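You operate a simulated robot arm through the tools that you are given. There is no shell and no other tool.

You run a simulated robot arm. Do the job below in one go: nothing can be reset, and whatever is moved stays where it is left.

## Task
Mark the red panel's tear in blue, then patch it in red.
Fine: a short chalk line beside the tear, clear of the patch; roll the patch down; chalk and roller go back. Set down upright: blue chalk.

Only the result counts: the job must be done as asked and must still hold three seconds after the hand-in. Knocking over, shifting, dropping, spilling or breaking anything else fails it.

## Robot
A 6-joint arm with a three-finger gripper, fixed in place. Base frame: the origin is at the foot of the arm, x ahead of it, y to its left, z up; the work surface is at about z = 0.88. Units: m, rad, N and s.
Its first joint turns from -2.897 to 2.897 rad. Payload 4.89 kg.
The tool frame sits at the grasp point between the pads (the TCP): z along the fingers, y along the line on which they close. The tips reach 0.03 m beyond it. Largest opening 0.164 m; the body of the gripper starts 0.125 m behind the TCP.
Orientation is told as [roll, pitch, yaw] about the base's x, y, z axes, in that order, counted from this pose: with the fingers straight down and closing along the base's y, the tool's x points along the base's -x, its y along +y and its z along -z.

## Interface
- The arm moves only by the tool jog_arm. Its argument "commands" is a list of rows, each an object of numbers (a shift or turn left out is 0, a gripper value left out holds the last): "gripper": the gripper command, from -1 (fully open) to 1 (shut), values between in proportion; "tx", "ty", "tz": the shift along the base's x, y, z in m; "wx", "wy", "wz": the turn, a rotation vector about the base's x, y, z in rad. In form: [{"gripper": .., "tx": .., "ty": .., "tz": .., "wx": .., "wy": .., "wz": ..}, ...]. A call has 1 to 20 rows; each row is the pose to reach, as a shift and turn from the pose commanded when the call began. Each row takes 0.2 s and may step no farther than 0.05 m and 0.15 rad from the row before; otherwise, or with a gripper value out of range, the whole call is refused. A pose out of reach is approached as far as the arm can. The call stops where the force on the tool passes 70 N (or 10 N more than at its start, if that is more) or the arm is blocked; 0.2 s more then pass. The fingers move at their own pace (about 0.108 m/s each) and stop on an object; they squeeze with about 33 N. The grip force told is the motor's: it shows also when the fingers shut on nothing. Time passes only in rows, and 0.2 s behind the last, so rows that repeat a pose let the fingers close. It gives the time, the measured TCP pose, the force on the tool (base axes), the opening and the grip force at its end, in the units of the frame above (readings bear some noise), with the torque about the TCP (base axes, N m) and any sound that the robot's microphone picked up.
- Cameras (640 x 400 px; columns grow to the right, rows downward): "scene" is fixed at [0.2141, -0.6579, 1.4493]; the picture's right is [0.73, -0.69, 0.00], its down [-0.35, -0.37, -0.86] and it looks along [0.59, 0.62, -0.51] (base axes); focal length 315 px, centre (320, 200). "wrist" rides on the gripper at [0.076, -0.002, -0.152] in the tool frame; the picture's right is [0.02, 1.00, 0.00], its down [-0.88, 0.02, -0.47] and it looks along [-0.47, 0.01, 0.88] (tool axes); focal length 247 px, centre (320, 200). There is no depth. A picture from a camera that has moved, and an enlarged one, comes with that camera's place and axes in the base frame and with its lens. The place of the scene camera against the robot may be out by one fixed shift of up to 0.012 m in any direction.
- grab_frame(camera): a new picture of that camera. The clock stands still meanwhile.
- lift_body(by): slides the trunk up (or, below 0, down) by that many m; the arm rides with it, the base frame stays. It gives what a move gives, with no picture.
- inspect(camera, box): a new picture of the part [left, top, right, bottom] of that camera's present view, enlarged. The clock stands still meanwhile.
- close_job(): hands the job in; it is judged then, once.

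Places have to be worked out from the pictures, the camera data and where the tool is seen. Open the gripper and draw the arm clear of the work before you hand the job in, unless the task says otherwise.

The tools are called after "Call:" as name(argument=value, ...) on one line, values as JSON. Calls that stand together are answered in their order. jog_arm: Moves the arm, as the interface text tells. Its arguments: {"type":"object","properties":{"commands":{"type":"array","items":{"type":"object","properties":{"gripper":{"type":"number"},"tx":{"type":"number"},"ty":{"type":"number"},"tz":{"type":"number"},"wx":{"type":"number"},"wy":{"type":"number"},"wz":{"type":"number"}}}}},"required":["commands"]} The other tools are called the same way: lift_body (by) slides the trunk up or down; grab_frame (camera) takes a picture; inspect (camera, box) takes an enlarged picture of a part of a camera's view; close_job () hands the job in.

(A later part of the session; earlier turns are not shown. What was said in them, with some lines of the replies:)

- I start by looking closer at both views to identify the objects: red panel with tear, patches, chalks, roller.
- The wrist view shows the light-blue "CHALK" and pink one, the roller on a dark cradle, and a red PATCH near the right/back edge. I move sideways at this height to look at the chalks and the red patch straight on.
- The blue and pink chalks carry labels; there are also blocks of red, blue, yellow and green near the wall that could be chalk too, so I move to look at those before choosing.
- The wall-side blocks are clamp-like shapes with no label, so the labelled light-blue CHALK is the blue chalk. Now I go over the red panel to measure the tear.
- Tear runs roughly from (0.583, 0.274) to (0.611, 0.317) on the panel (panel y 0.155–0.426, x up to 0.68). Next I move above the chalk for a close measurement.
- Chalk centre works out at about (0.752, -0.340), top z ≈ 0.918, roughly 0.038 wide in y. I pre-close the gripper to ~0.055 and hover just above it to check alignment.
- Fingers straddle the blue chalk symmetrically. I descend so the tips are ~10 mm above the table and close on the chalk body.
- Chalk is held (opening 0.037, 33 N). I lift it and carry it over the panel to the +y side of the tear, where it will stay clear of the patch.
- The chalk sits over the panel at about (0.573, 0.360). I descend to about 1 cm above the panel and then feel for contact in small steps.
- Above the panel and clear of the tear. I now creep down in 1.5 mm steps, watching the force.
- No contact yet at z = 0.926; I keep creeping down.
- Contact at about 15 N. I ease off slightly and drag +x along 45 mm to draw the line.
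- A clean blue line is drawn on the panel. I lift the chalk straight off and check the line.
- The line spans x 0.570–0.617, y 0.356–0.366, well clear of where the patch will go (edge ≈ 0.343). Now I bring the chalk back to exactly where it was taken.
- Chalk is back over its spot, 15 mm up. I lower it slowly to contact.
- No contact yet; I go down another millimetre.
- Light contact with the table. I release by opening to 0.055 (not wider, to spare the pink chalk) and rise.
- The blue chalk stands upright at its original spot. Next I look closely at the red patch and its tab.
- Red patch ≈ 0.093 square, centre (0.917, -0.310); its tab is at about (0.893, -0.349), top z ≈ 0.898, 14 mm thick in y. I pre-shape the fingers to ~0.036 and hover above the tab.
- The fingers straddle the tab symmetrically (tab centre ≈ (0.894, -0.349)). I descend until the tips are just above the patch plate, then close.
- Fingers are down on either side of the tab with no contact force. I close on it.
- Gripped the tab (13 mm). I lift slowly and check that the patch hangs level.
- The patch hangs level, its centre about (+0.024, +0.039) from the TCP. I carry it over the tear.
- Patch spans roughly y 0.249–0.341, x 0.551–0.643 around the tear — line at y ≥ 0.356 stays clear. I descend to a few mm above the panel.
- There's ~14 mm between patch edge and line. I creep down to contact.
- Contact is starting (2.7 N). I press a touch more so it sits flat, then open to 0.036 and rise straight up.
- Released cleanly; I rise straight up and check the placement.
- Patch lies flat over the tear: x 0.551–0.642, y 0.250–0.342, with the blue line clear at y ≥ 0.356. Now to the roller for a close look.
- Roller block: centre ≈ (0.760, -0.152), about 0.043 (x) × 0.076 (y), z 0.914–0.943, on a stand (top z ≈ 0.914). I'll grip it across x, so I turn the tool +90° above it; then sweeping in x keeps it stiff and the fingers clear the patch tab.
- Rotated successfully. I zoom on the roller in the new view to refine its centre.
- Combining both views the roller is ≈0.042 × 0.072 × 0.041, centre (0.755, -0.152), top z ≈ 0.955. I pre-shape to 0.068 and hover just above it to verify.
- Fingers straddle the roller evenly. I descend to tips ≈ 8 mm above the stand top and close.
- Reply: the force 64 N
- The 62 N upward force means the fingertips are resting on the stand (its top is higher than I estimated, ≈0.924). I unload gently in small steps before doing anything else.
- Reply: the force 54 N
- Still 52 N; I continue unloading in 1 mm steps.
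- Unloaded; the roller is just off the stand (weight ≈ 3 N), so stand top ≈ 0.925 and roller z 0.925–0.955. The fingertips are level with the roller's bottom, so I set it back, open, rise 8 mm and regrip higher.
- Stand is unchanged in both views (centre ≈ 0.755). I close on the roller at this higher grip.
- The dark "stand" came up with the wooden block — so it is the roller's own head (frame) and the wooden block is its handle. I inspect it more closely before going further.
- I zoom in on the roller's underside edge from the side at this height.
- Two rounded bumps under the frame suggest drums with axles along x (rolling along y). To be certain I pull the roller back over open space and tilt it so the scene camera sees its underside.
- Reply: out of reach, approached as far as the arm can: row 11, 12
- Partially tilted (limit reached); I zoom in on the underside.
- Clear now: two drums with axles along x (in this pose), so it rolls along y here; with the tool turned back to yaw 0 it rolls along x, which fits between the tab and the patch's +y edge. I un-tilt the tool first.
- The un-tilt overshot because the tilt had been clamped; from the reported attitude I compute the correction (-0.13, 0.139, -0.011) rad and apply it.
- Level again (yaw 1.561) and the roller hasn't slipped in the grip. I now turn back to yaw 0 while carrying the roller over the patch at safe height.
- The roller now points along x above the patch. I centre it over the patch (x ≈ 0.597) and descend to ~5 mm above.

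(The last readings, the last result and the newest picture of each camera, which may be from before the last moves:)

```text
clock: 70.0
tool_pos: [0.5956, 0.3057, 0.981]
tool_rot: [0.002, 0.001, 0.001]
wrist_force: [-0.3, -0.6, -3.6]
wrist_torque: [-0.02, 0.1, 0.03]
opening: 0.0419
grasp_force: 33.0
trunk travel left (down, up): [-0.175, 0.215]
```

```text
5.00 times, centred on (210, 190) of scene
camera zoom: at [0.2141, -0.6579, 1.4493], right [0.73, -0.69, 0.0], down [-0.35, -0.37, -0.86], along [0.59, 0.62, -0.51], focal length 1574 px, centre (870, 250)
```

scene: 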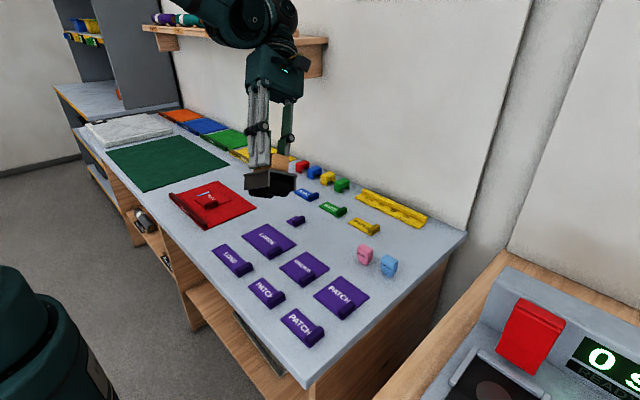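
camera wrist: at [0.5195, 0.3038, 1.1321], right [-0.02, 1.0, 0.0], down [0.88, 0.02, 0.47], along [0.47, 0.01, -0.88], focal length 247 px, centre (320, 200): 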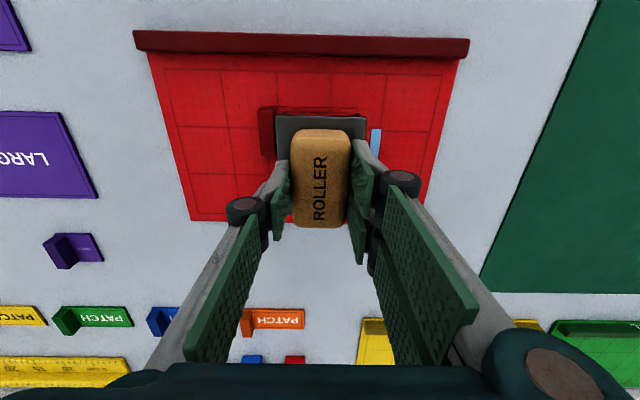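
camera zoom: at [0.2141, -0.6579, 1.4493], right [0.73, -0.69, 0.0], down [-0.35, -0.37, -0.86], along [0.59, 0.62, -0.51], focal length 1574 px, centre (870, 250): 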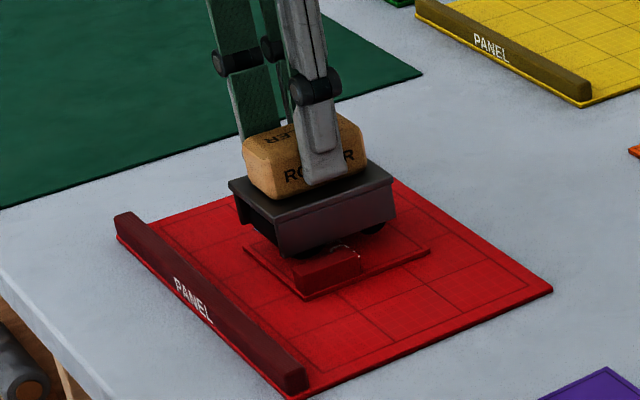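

Head y-range ≈ 0.270–0.340: 7 mm clear of the tab and clear of the line. I creep down to contact.

Call:
jog_arm(commands=[{"gripper": 1, "tz": -0.003}, {"tz": -0.0055}, {"tz": -0.0055}])

Call:
jog_arm(commands=[{"gripper": 1, "tz": -0.001}, {"tz": -0.001}])

Call:
jog_arm(commands=[{"gripper": 1, "tz": -0.001}, {"tz": -0.001}])

```text
clock: 70.8
tool_pos: [0.5948, 0.3063, 0.9764]
tool_rot: [0.0, 0.002, 0.001]
wrist_force: [0.0, -0.3, -4.2]
wrist_torque: [0.0, 0.0, -0.01]
opening: 0.0417
grasp_force: 32.8
trunk travel left (down, up): [-0.175, 0.215]
```

```text
clock: 71.4
tool_pos: [0.5959, 0.3066, 0.9756]
tool_rot: [0.001, 0.0, 0.001]
wrist_force: [0.8, -0.1, -3.3]
wrist_torque: [-0.07, 0.02, 0.0]
opening: 0.0414
grasp_force: 32.6
trunk travel left (down, up): [-0.175, 0.215]
```

```text
clock: 72.0
tool_pos: [0.5955, 0.3064, 0.9724]
tool_rot: [0.0, 0.004, 0.001]
wrist_force: [0.4, 0.2, -1.0]
wrist_torque: [-0.09, -0.06, 0.02]
opening: 0.0417
grasp_force: 32.9
trunk travel left (down, up): [-0.175, 0.215]
```

Contact is starting (load dropped from -3.4 to -1 N). I press in 0.5–0.7 mm more.

Call:
jog_arm(commands=[{"gripper": 1, "tz": -0.0006}, {"tz": -0.0006}])

Call:
jog_arm(commands=[{"gripper": 1, "tz": -0.0004}, {"tz": -0.0004}])

```text
clock: 72.6
tool_pos: [0.5952, 0.3065, 0.9732]
tool_rot: [0.002, 0.002, -0.001]
wrist_force: [0.1, -0.3, 7.5]
wrist_torque: [-0.14, -0.11, -0.01]
opening: 0.0417
grasp_force: 33.1
trunk travel left (down, up): [-0.175, 0.215]
```

```text
clock: 73.2
tool_pos: [0.5947, 0.3065, 0.9725]
tool_rot: [0.003, 0.002, -0.001]
wrist_force: [0.5, 0.9, 12.8]
wrist_torque: [-0.11, -0.06, 0.01]
opening: 0.0417
grasp_force: 33.1
trunk travel left (down, up): [-0.175, 0.215]
```

Pressing with about 16 N. I roll gently +x by 10 mm and check that the patch and panel don't move.

Call:
jog_arm(commands=[{"gripper": 1, "tx": 0.003}, {"tx": 0.006}, {"tx": 0.01}, {"tx": 0.01}])

Call:
inspect(camera="scene", box=[160, 150, 260, 230])

Call:
grab_frame(camera="wrist")

```text
clock: 74.2
tool_pos: [0.6036, 0.306, 0.9714]
tool_rot: [0.003, 0.001, 0.0]
wrist_force: [0.1, 0.8, 15.9]
wrist_torque: [-0.07, -0.05, -0.03]
opening: 0.0416
grasp_force: 33.0
trunk travel left (down, up): [-0.175, 0.215]
```

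```text
5.00 times, centred on (210, 190) of scene
camera zoom: at [0.2141, -0.6579, 1.4493], right [0.73, -0.69, 0.0], down [-0.35, -0.37, -0.86], along [0.59, 0.62, -0.51], focal length 1574 px, centre (870, 250)
```

zoom: 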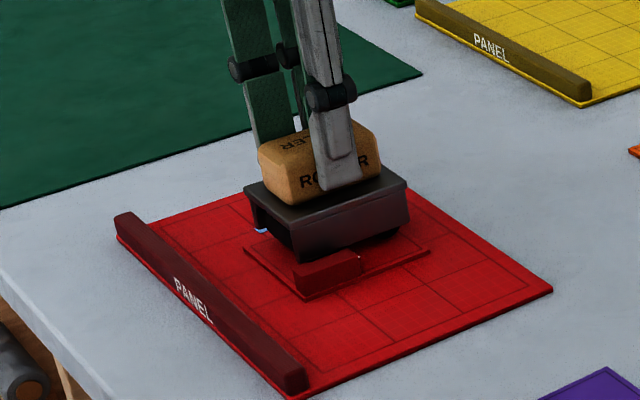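

```text
taken
camera wrist: at [0.5289, 0.3041, 1.1242], right [-0.02, 1.0, 0.0], down [0.88, 0.02, 0.47], along [0.47, 0.01, -0.88], focal length 247 px, centre (320, 200)
```

wrist: 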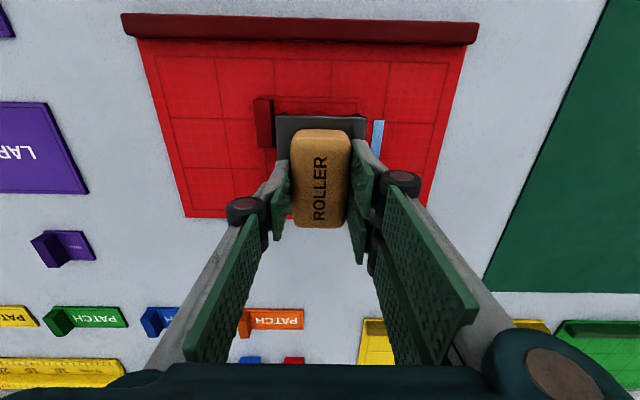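

No shift, and almost no tangential force — the drums roll freely. I roll out to the far edge, then back to the near edge.

Call:
jog_arm(commands=[{"gripper": 1, "tx": 0.006}, {"tx": 0.012}, {"tx": 0.018}, {"tx": 0.024}, {"tx": 0.024}])

Call:
jog_arm(commands=[{"gripper": 1, "tx": -0.007}, {"tx": -0.014}, {"tx": -0.021}, {"tx": -0.028}, {"tx": -0.035}, {"tx": -0.042}, {"tx": -0.049}, {"tx": -0.056}, {"tx": -0.062}, {"tx": -0.062}])

Call:
grab_frame(camera="wrist")

Call:
inspect(camera="scene", box=[160, 150, 260, 230])

```text
clock: 75.4
tool_pos: [0.6305, 0.3066, 0.9726]
tool_rot: [0.001, 0.003, 0.0]
wrist_force: [-0.2, -0.5, 15.4]
wrist_torque: [-0.12, 0.37, -0.01]
opening: 0.0416
grasp_force: 32.6
trunk travel left (down, up): [-0.175, 0.215]
```

```text
clock: 77.6
tool_pos: [0.5673, 0.3061, 0.9733]
tool_rot: [0.001, 0.0, -0.002]
wrist_force: [0.5, 0.7, 11.0]
wrist_torque: [0.09, -0.4, 0.05]
opening: 0.0417
grasp_force: 33.2
trunk travel left (down, up): [-0.175, 0.215]
```

```text
taken
camera wrist: at [0.4909, 0.304, 1.1241], right [-0.02, 1.0, 0.0], down [0.88, 0.02, 0.47], along [0.47, 0.01, -0.88], focal length 247 px, centre (320, 200)
```

wrist: 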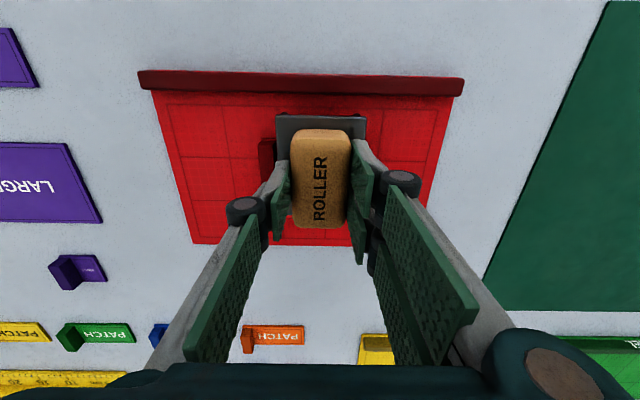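

```text
5.00 times, centred on (210, 190) of scene
camera zoom: at [0.2141, -0.6579, 1.4493], right [0.73, -0.69, 0.0], down [-0.35, -0.37, -0.86], along [0.59, 0.62, -0.51], focal length 1574 px, centre (870, 250)
```

zoom: 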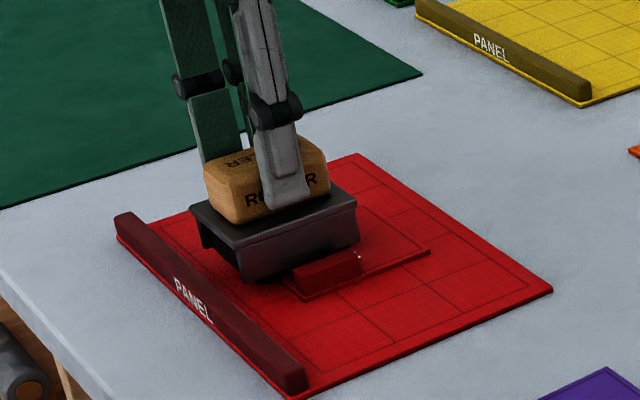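

Patch and panel haven't moved. I make a second full pass with slightly more pressure, ending in the middle, then lift off.

Call:
jog_arm(commands=[{"gripper": 1, "tz": -0.0004}, {"tx": 0.007, "tz": -0.0004}, {"tx": 0.014, "tz": -0.0004}, {"tx": 0.021, "tz": -0.0004}, {"tx": 0.028, "tz": -0.0004}, {"tx": 0.035, "tz": -0.0004}, {"tx": 0.042, "tz": -0.0004}, {"tx": 0.049, "tz": -0.0004}, {"tx": 0.056, "tz": -0.0004}, {"tx": 0.062, "tz": -0.0004}, {"tx": 0.055, "tz": -0.0004}, {"tx": 0.048, "tz": -0.0004}, {"tx": 0.041, "tz": -0.0004}, {"tx": 0.034, "tz": -0.0004}, {"tx": 0.03, "tz": -0.0004}, {"tx": 0.03, "tz": -0.0004}])

Call:
jog_arm(commands=[{"gripper": 1, "tz": 0.004}, {"tz": 0.01}, {"tz": 0.01}])

Call:
inspect(camera="scene", box=[160, 150, 260, 230])

```text
clock: 81.0
tool_pos: [0.5964, 0.3069, 0.972]
tool_rot: [0.002, 0.003, 0.001]
wrist_force: [0.6, -0.9, 24.0]
wrist_torque: [0.06, -0.1, 0.02]
opening: 0.0419
grasp_force: 33.0
trunk travel left (down, up): [-0.175, 0.215]
```

```text
clock: 81.8
tool_pos: [0.5957, 0.3061, 0.9822]
tool_rot: [0.002, 0.001, 0.0]
wrist_force: [-0.2, 0.4, -2.5]
wrist_torque: [0.03, -0.03, -0.01]
opening: 0.0414
grasp_force: 32.9
trunk travel left (down, up): [-0.175, 0.215]
```

```text
5.00 times, centred on (210, 190) of scene
camera zoom: at [0.2141, -0.6579, 1.4493], right [0.73, -0.69, 0.0], down [-0.35, -0.37, -0.86], along [0.59, 0.62, -0.51], focal length 1574 px, centre (870, 250)
```

zoom: 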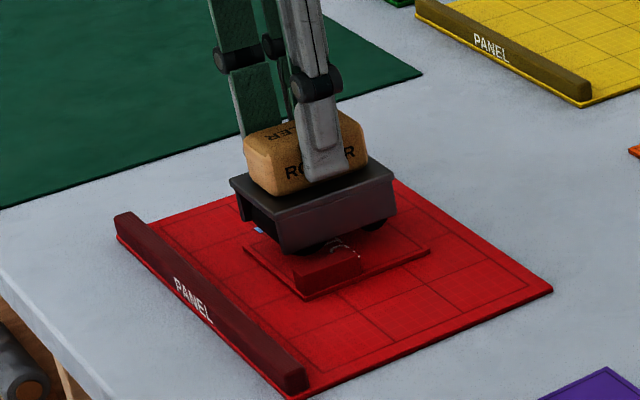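

Now one pass shifted 8 mm toward +y so the drums cover the patch's +y margin too (still clear of the line).

Call:
jog_arm(commands=[{"gripper": 1, "ty": 0.008}, {"ty": 0.008, "tz": -0.005}, {"ty": 0.008, "tz": -0.009}, {"ty": 0.008, "tz": -0.0099}, {"ty": 0.008, "tz": -0.0099}])

Call:
jog_arm(commands=[{"gripper": 1, "tx": 0.008}, {"tx": 0.016}, {"tx": 0.024}, {"tx": 0.032}, {"tx": 0.024}, {"tx": 0.016}, {"tx": 0.008}, {"tx": 0.0}, {"tx": -0.008}, {"tx": -0.016}, {"tx": -0.024}, {"tx": -0.03}, {"tx": -0.022}, {"tx": -0.014}, {"tx": -0.006}, {"tx": 0.0}, {"tx": 0.0, "tz": 0.005}, {"tx": 0.0, "tz": 0.01}])

Call:
grab_frame(camera="wrist")

Call:
inspect(camera="scene", box=[160, 150, 260, 230])

```text
clock: 83.0
tool_pos: [0.5968, 0.3152, 0.9724]
tool_rot: [0.002, 0.0, 0.0]
wrist_force: [0.6, 1.2, 12.2]
wrist_torque: [0.11, -0.11, 0.02]
opening: 0.042
grasp_force: 33.3
trunk travel left (down, up): [-0.175, 0.215]
```

```text
clock: 86.8
tool_pos: [0.5973, 0.3143, 0.9815]
tool_rot: [0.001, 0.002, 0.0]
wrist_force: [-0.2, 0.0, -4.1]
wrist_torque: [-0.03, 0.01, -0.04]
opening: 0.0415
grasp_force: 33.1
trunk travel left (down, up): [-0.175, 0.215]
```

```text
taken
camera wrist: at [0.5211, 0.3122, 1.1332], right [-0.02, 1.0, 0.0], down [0.88, 0.02, 0.47], along [0.47, 0.01, -0.88], focal length 247 px, centre (320, 200)
```

wrist: 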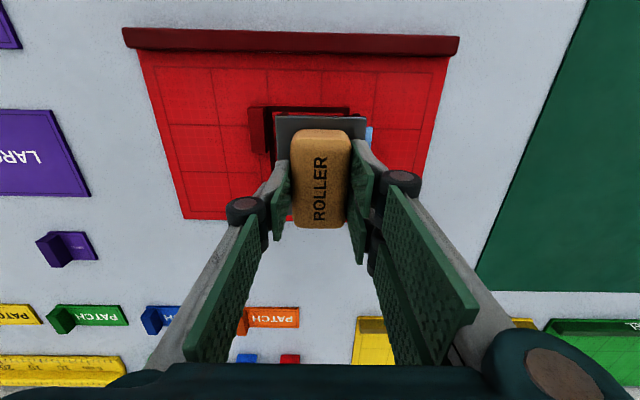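

```text
5.00 times, centred on (210, 190) of scene
camera zoom: at [0.2141, -0.6579, 1.4493], right [0.73, -0.69, 0.0], down [-0.35, -0.37, -0.86], along [0.59, 0.62, -0.51], focal length 1574 px, centre (870, 250)
```

zoom: 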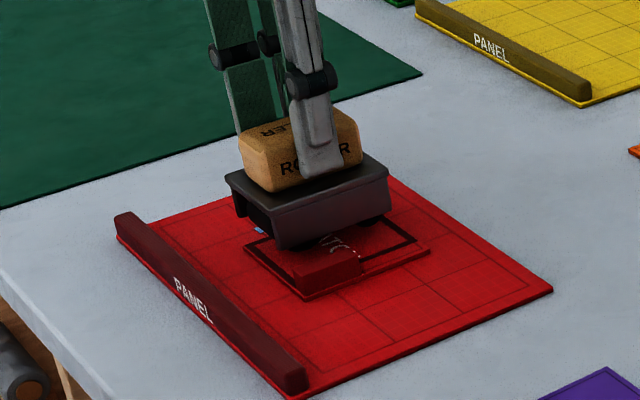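

The patch's border has turned dark — a visible change after rolling. I lift higher and look at the patch from above to understand it.

Call:
jog_arm(commands=[{"gripper": 1, "tz": 0.04}, {"tz": 0.08}, {"tz": 0.1}, {"tx": -0.02, "tz": 0.12}, {"tx": -0.05, "tz": 0.13}, {"tx": -0.09, "tz": 0.13}, {"tx": -0.13, "tz": 0.13}, {"tx": -0.13, "tz": 0.13}])

Call:
grab_frame(camera="wrist")

Call:
inspect(camera="scene", box=[160, 150, 260, 230])

```text
clock: 88.6
tool_pos: [0.4654, 0.3149, 1.1127]
tool_rot: [0.004, 0.003, 0.001]
wrist_force: [-1.1, -0.1, -4.0]
wrist_torque: [0.09, -0.12, 0.01]
opening: 0.0416
grasp_force: 33.6
trunk travel left (down, up): [-0.175, 0.215]
```

```text
taken
camera wrist: at [0.3901, 0.3121, 1.2638], right [-0.02, 1.0, 0.0], down [0.88, 0.02, 0.47], along [0.47, 0.01, -0.88], focal length 247 px, centre (320, 200)
```

wrist: 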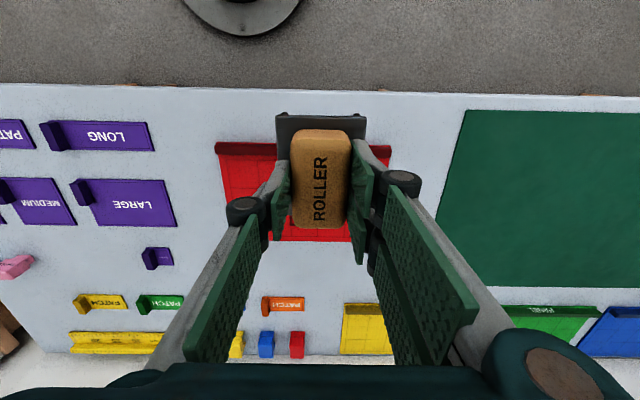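

```text
5.00 times, centred on (210, 190) of scene
camera zoom: at [0.2141, -0.6579, 1.4493], right [0.73, -0.69, 0.0], down [-0.35, -0.37, -0.86], along [0.59, 0.62, -0.51], focal length 1574 px, centre (870, 250)
```

zoom: 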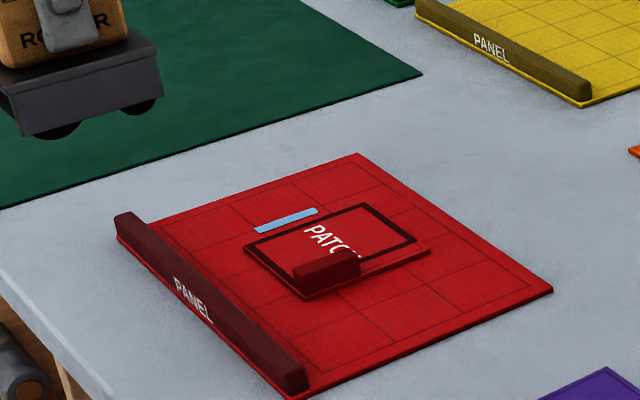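

The patch now has a dark bonded border all round and sits unmoved; the line is clear of it. I carry the roller back to its original spot, turning to yaw +90° as it was picked up.

Call:
jog_arm(commands=[{"gripper": 1, "tx": 0.02397, "ty": -0.03883, "wz": 0.1309}, {"tx": 0.04793, "ty": -0.07767, "wz": 0.2618}, {"tx": 0.0719, "ty": -0.1165, "wz": 0.3927}, {"tx": 0.09587, "ty": -0.15533, "wz": 0.5236}, {"tx": 0.11983, "ty": -0.19417, "wz": 0.6545}, {"tx": 0.1438, "ty": -0.233, "wz": 0.7854}, {"tx": 0.16777, "ty": -0.27183, "wz": 0.9163}, {"tx": 0.19173, "ty": -0.31067, "wz": 1.0472}, {"tx": 0.2157, "ty": -0.3495, "wz": 1.1781}, {"tx": 0.23967, "ty": -0.38833, "wz": 1.309}, {"tx": 0.26363, "ty": -0.42717, "wz": 1.4399}, {"tx": 0.2876, "ty": -0.466, "wz": 1.5708}, {"tx": 0.2876, "ty": -0.466, "wz": 1.5708}, {"tx": 0.2876, "ty": -0.466, "wz": 1.5708, "tz": -0.045}, {"tx": 0.2876, "ty": -0.466, "wz": 1.5708, "tz": -0.09}, {"tx": 0.2876, "ty": -0.466, "wz": 1.5708, "tz": -0.12}, {"tx": 0.2876, "ty": -0.466, "wz": 1.5708, "tz": -0.12}])

Call:
grab_frame(camera="wrist")

Call:
inspect(camera="scene", box=[290, 180, 390, 260])

```text
clock: 92.2
tool_pos: [0.7546, -0.1504, 0.992]
tool_rot: [0.002, 0.002, 1.569]
wrist_force: [0.0, -0.1, -3.1]
wrist_torque: [0.02, 0.07, -0.03]
opening: 0.0417
grasp_force: 33.1
trunk travel left (down, up): [-0.175, 0.215]
```

```text
taken
camera wrist: at [0.757, -0.227, 1.1428], right [-1.0, -0.02, 0.0], down [-0.02, 0.88, 0.47], along [-0.01, 0.47, -0.88], focal length 247 px, centre (320, 200)
```

wrist: 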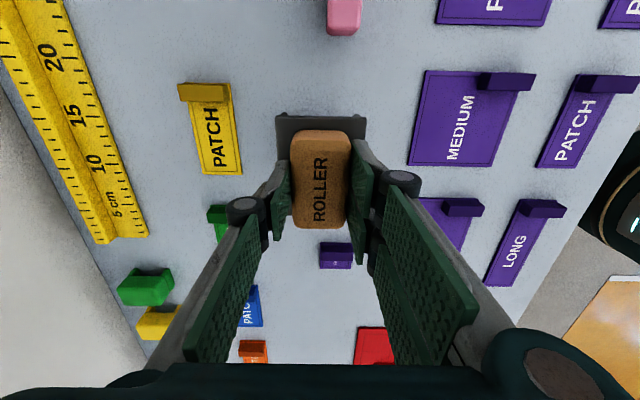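

```text
5.00 times, centred on (340, 220) of scene
camera zoom: at [0.2141, -0.6579, 1.4493], right [0.73, -0.69, 0.0], down [-0.35, -0.37, -0.86], along [0.59, 0.62, -0.51], focal length 1574 px, centre (220, 100)
```

zoom: 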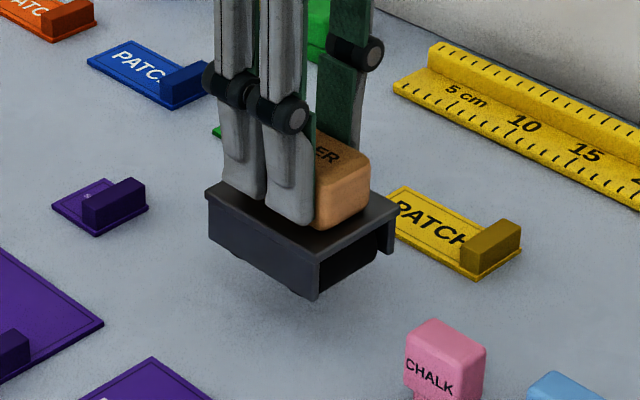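

Position matches to ~1 mm (y is ~1 mm high; I correct it). I lower towards the table.

Call:
jog_arm(commands=[{"gripper": 1, "ty": -0.001, "tz": -0.01}, {"ty": -0.001, "tz": -0.02}, {"ty": -0.001, "tz": -0.025}, {"ty": -0.001, "tz": -0.025}])

Call:
jog_arm(commands=[{"gripper": 1, "tz": -0.0015}, {"tz": -0.0015}])

Call:
jog_arm(commands=[{"gripper": 1, "tz": -0.001}, {"tz": -0.001}])

```text
clock: 93.2
tool_pos: [0.7553, -0.1513, 0.9675]
tool_rot: [0.002, 0.003, 1.572]
wrist_force: [0.4, 0.5, -3.3]
wrist_torque: [-0.04, 0.05, 0.01]
opening: 0.0418
grasp_force: 32.9
trunk travel left (down, up): [-0.175, 0.215]
```

```text
clock: 93.8
tool_pos: [0.755, -0.1521, 0.966]
tool_rot: [0.002, 0.001, 1.57]
wrist_force: [0.5, -0.6, -3.6]
wrist_torque: [-0.01, 0.0, 0.02]
opening: 0.0417
grasp_force: 32.6
trunk travel left (down, up): [-0.175, 0.215]
```

```text
clock: 94.4
tool_pos: [0.7547, -0.1518, 0.9644]
tool_rot: [0.001, 0.002, 1.571]
wrist_force: [0.3, 0.5, -1.4]
wrist_torque: [0.0, -0.04, -0.01]
opening: 0.0419
grasp_force: 33.2
trunk travel left (down, up): [-0.175, 0.215]
```

The table has begun to carry the roller. I settle it a fraction more, open and rise.

Call:
jog_arm(commands=[{"gripper": 1, "tz": -0.0004}, {"gripper": 1, "tz": -0.0004}, {"gripper": 0.6, "tz": -0.0004}, {"gripper": 0.25, "tz": -0.0002}, {"gripper": 0.25, "tz": 0.0}, {"gripper": 0.25, "tz": 0.02}, {"gripper": 0.25, "tz": 0.06}, {"gripper": 0.25, "tz": 0.1}, {"gripper": 0.25, "tz": 0.13}, {"gripper": 0.25, "tz": 0.13}])

Call:
grab_frame(camera="wrist")

Call:
inspect(camera="scene", box=[300, 200, 420, 290])

```text
clock: 96.6
tool_pos: [0.7561, -0.1529, 1.094]
tool_rot: [0.001, 0.0, 1.57]
wrist_force: [-0.8, 0.4, 0.4]
wrist_torque: [-0.03, -0.06, -0.02]
opening: 0.0614
grasp_force: 0.2
trunk travel left (down, up): [-0.175, 0.215]
```

```text
taken
camera wrist: at [0.7572, -0.2289, 1.2458], right [-1.0, -0.02, 0.0], down [-0.02, 0.88, 0.47], along [-0.01, 0.47, -0.88], focal length 247 px, centre (320, 200)
```

wrist: 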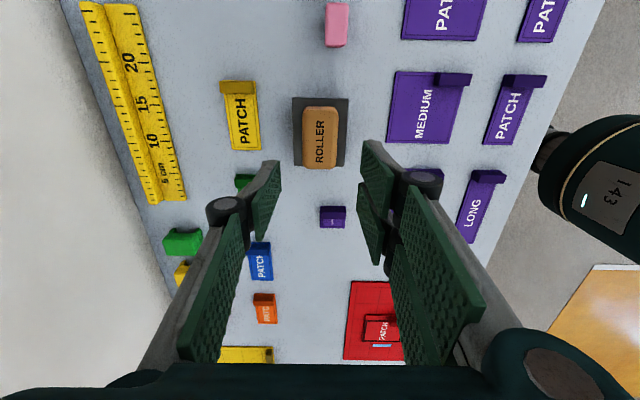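

```text
4.44 times, centred on (360, 245) of scene
camera zoom: at [0.2141, -0.6579, 1.4493], right [0.73, -0.69, 0.0], down [-0.35, -0.37, -0.86], along [0.59, 0.62, -0.51], focal length 1399 px, centre (142, 0)
```

zoom: 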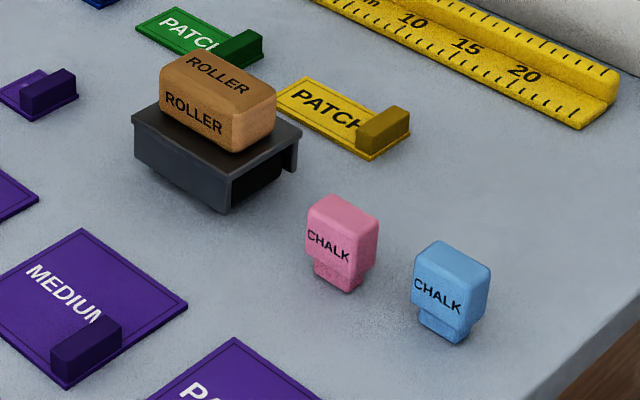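

Roller and chalks stand exactly as at the start. I draw the arm up and back, turning to the start attitude and opening the gripper.

Call:
jog_arm(commands=[{"gripper": 0.25, "tz": 0.03}, {"tz": 0.06}, {"gripper": -0.4, "tx": -0.014, "tz": 0.08, "wz": -0.1428}, {"gripper": -1, "tx": -0.028, "tz": 0.08, "wz": -0.2856}, {"tx": -0.042, "tz": 0.08, "wz": -0.4284}, {"tx": -0.056, "tz": 0.08, "wz": -0.5712}, {"tx": -0.07, "tz": 0.08, "wz": -0.714}, {"tx": -0.084, "tz": 0.08, "wz": -0.8568}, {"tx": -0.098, "tz": 0.08, "wz": -0.9996}, {"tx": -0.112, "tz": 0.08, "wz": -1.1424}, {"tx": -0.126, "tz": 0.08, "wz": -1.2852}, {"tx": -0.14, "tz": 0.08, "wz": -1.428}, {"tx": -0.147, "tz": 0.08, "wz": -1.5708}, {"tx": -0.147, "tz": 0.08, "wz": -1.5708}])

Call:
grab_frame(camera="scene")

Call:
grab_frame(camera="wrist")

Call:
inspect(camera="scene", box=[160, 160, 260, 230])

```text
clock: 99.6
tool_pos: [0.6088, -0.1525, 1.1747]
tool_rot: [0.002, 0.002, -0.001]
wrist_force: [-1.0, 0.7, -0.2]
wrist_torque: [-0.02, -0.03, -0.04]
opening: 0.1639
grasp_force: 0.0
trunk travel left (down, up): [-0.175, 0.215]
```

```text
taken
```

scene: 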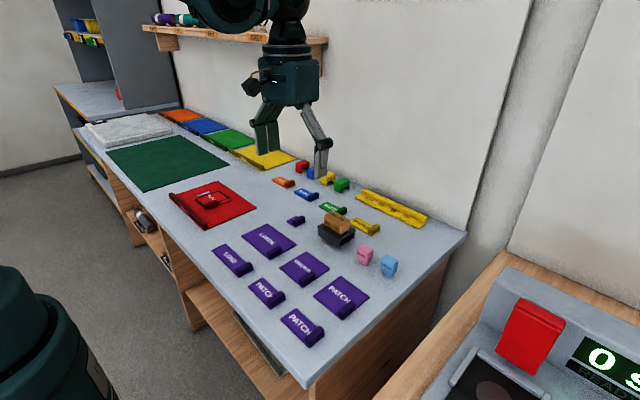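

```text
taken
camera wrist: at [0.5318, -0.1545, 1.3263], right [-0.02, 1.0, 0.0], down [0.88, 0.02, 0.47], along [0.47, 0.01, -0.88], focal length 247 px, centre (320, 200)
```

wrist: 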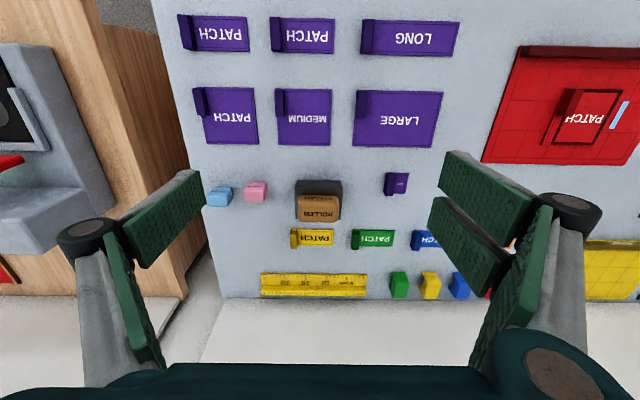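

```text
5.71 times, centred on (210, 195) of scene
camera zoom: at [0.2141, -0.6579, 1.4493], right [0.73, -0.69, 0.0], down [-0.35, -0.37, -0.86], along [0.59, 0.62, -0.51], focal length 1799 px, centre (949, 229)
```

zoom: 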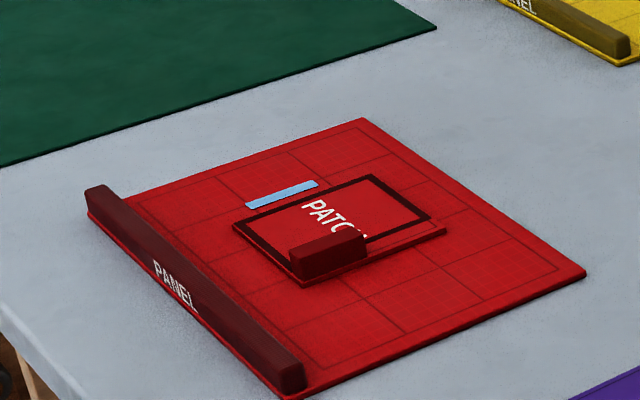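

Everything is in place: the blue line sits beside the tear and clear of the patch. The patch is bonded over the tear. The roller and the upright blue chalk are back at their spots, the panel hasn't moved, and the arm is clear with the gripper open. I hand in the job.

Call:
close_job()

```text
The job is handed in.
```

The red panel's tear is marked in blue and patched in red, and the job is handed in. I haven't been told the result of the judging.

- **Chalk line:** a blue line about 47 mm long runs beside the tear on its left (+y) side. It is about 14 mm clear of the patch edge.
- **Patch:** the red patch lies flat and centred over the tear, which it covers completely. I rolled it several times, pressing with about 16–27 N. Its border then turned dark, which I took to mean it had stuck. The drums could not reach the strip on the −y side next to the patch's grip tab.
- **Chalk and roller:** in the final pictures both are back where they started, to within about 1 mm, with the blue chalk upright.
- **Slip while picking up the roller:** my fingertips pressed on the roller's frame at about 62 N, because I first took the frame for a separate stand. I eased off and gripped it again higher up, and the pictures show it did not shift.

In the pictures I compared, the panel has not moved and nothing else was disturbed. The gripper was open and the arm clear of the work when I handed in.
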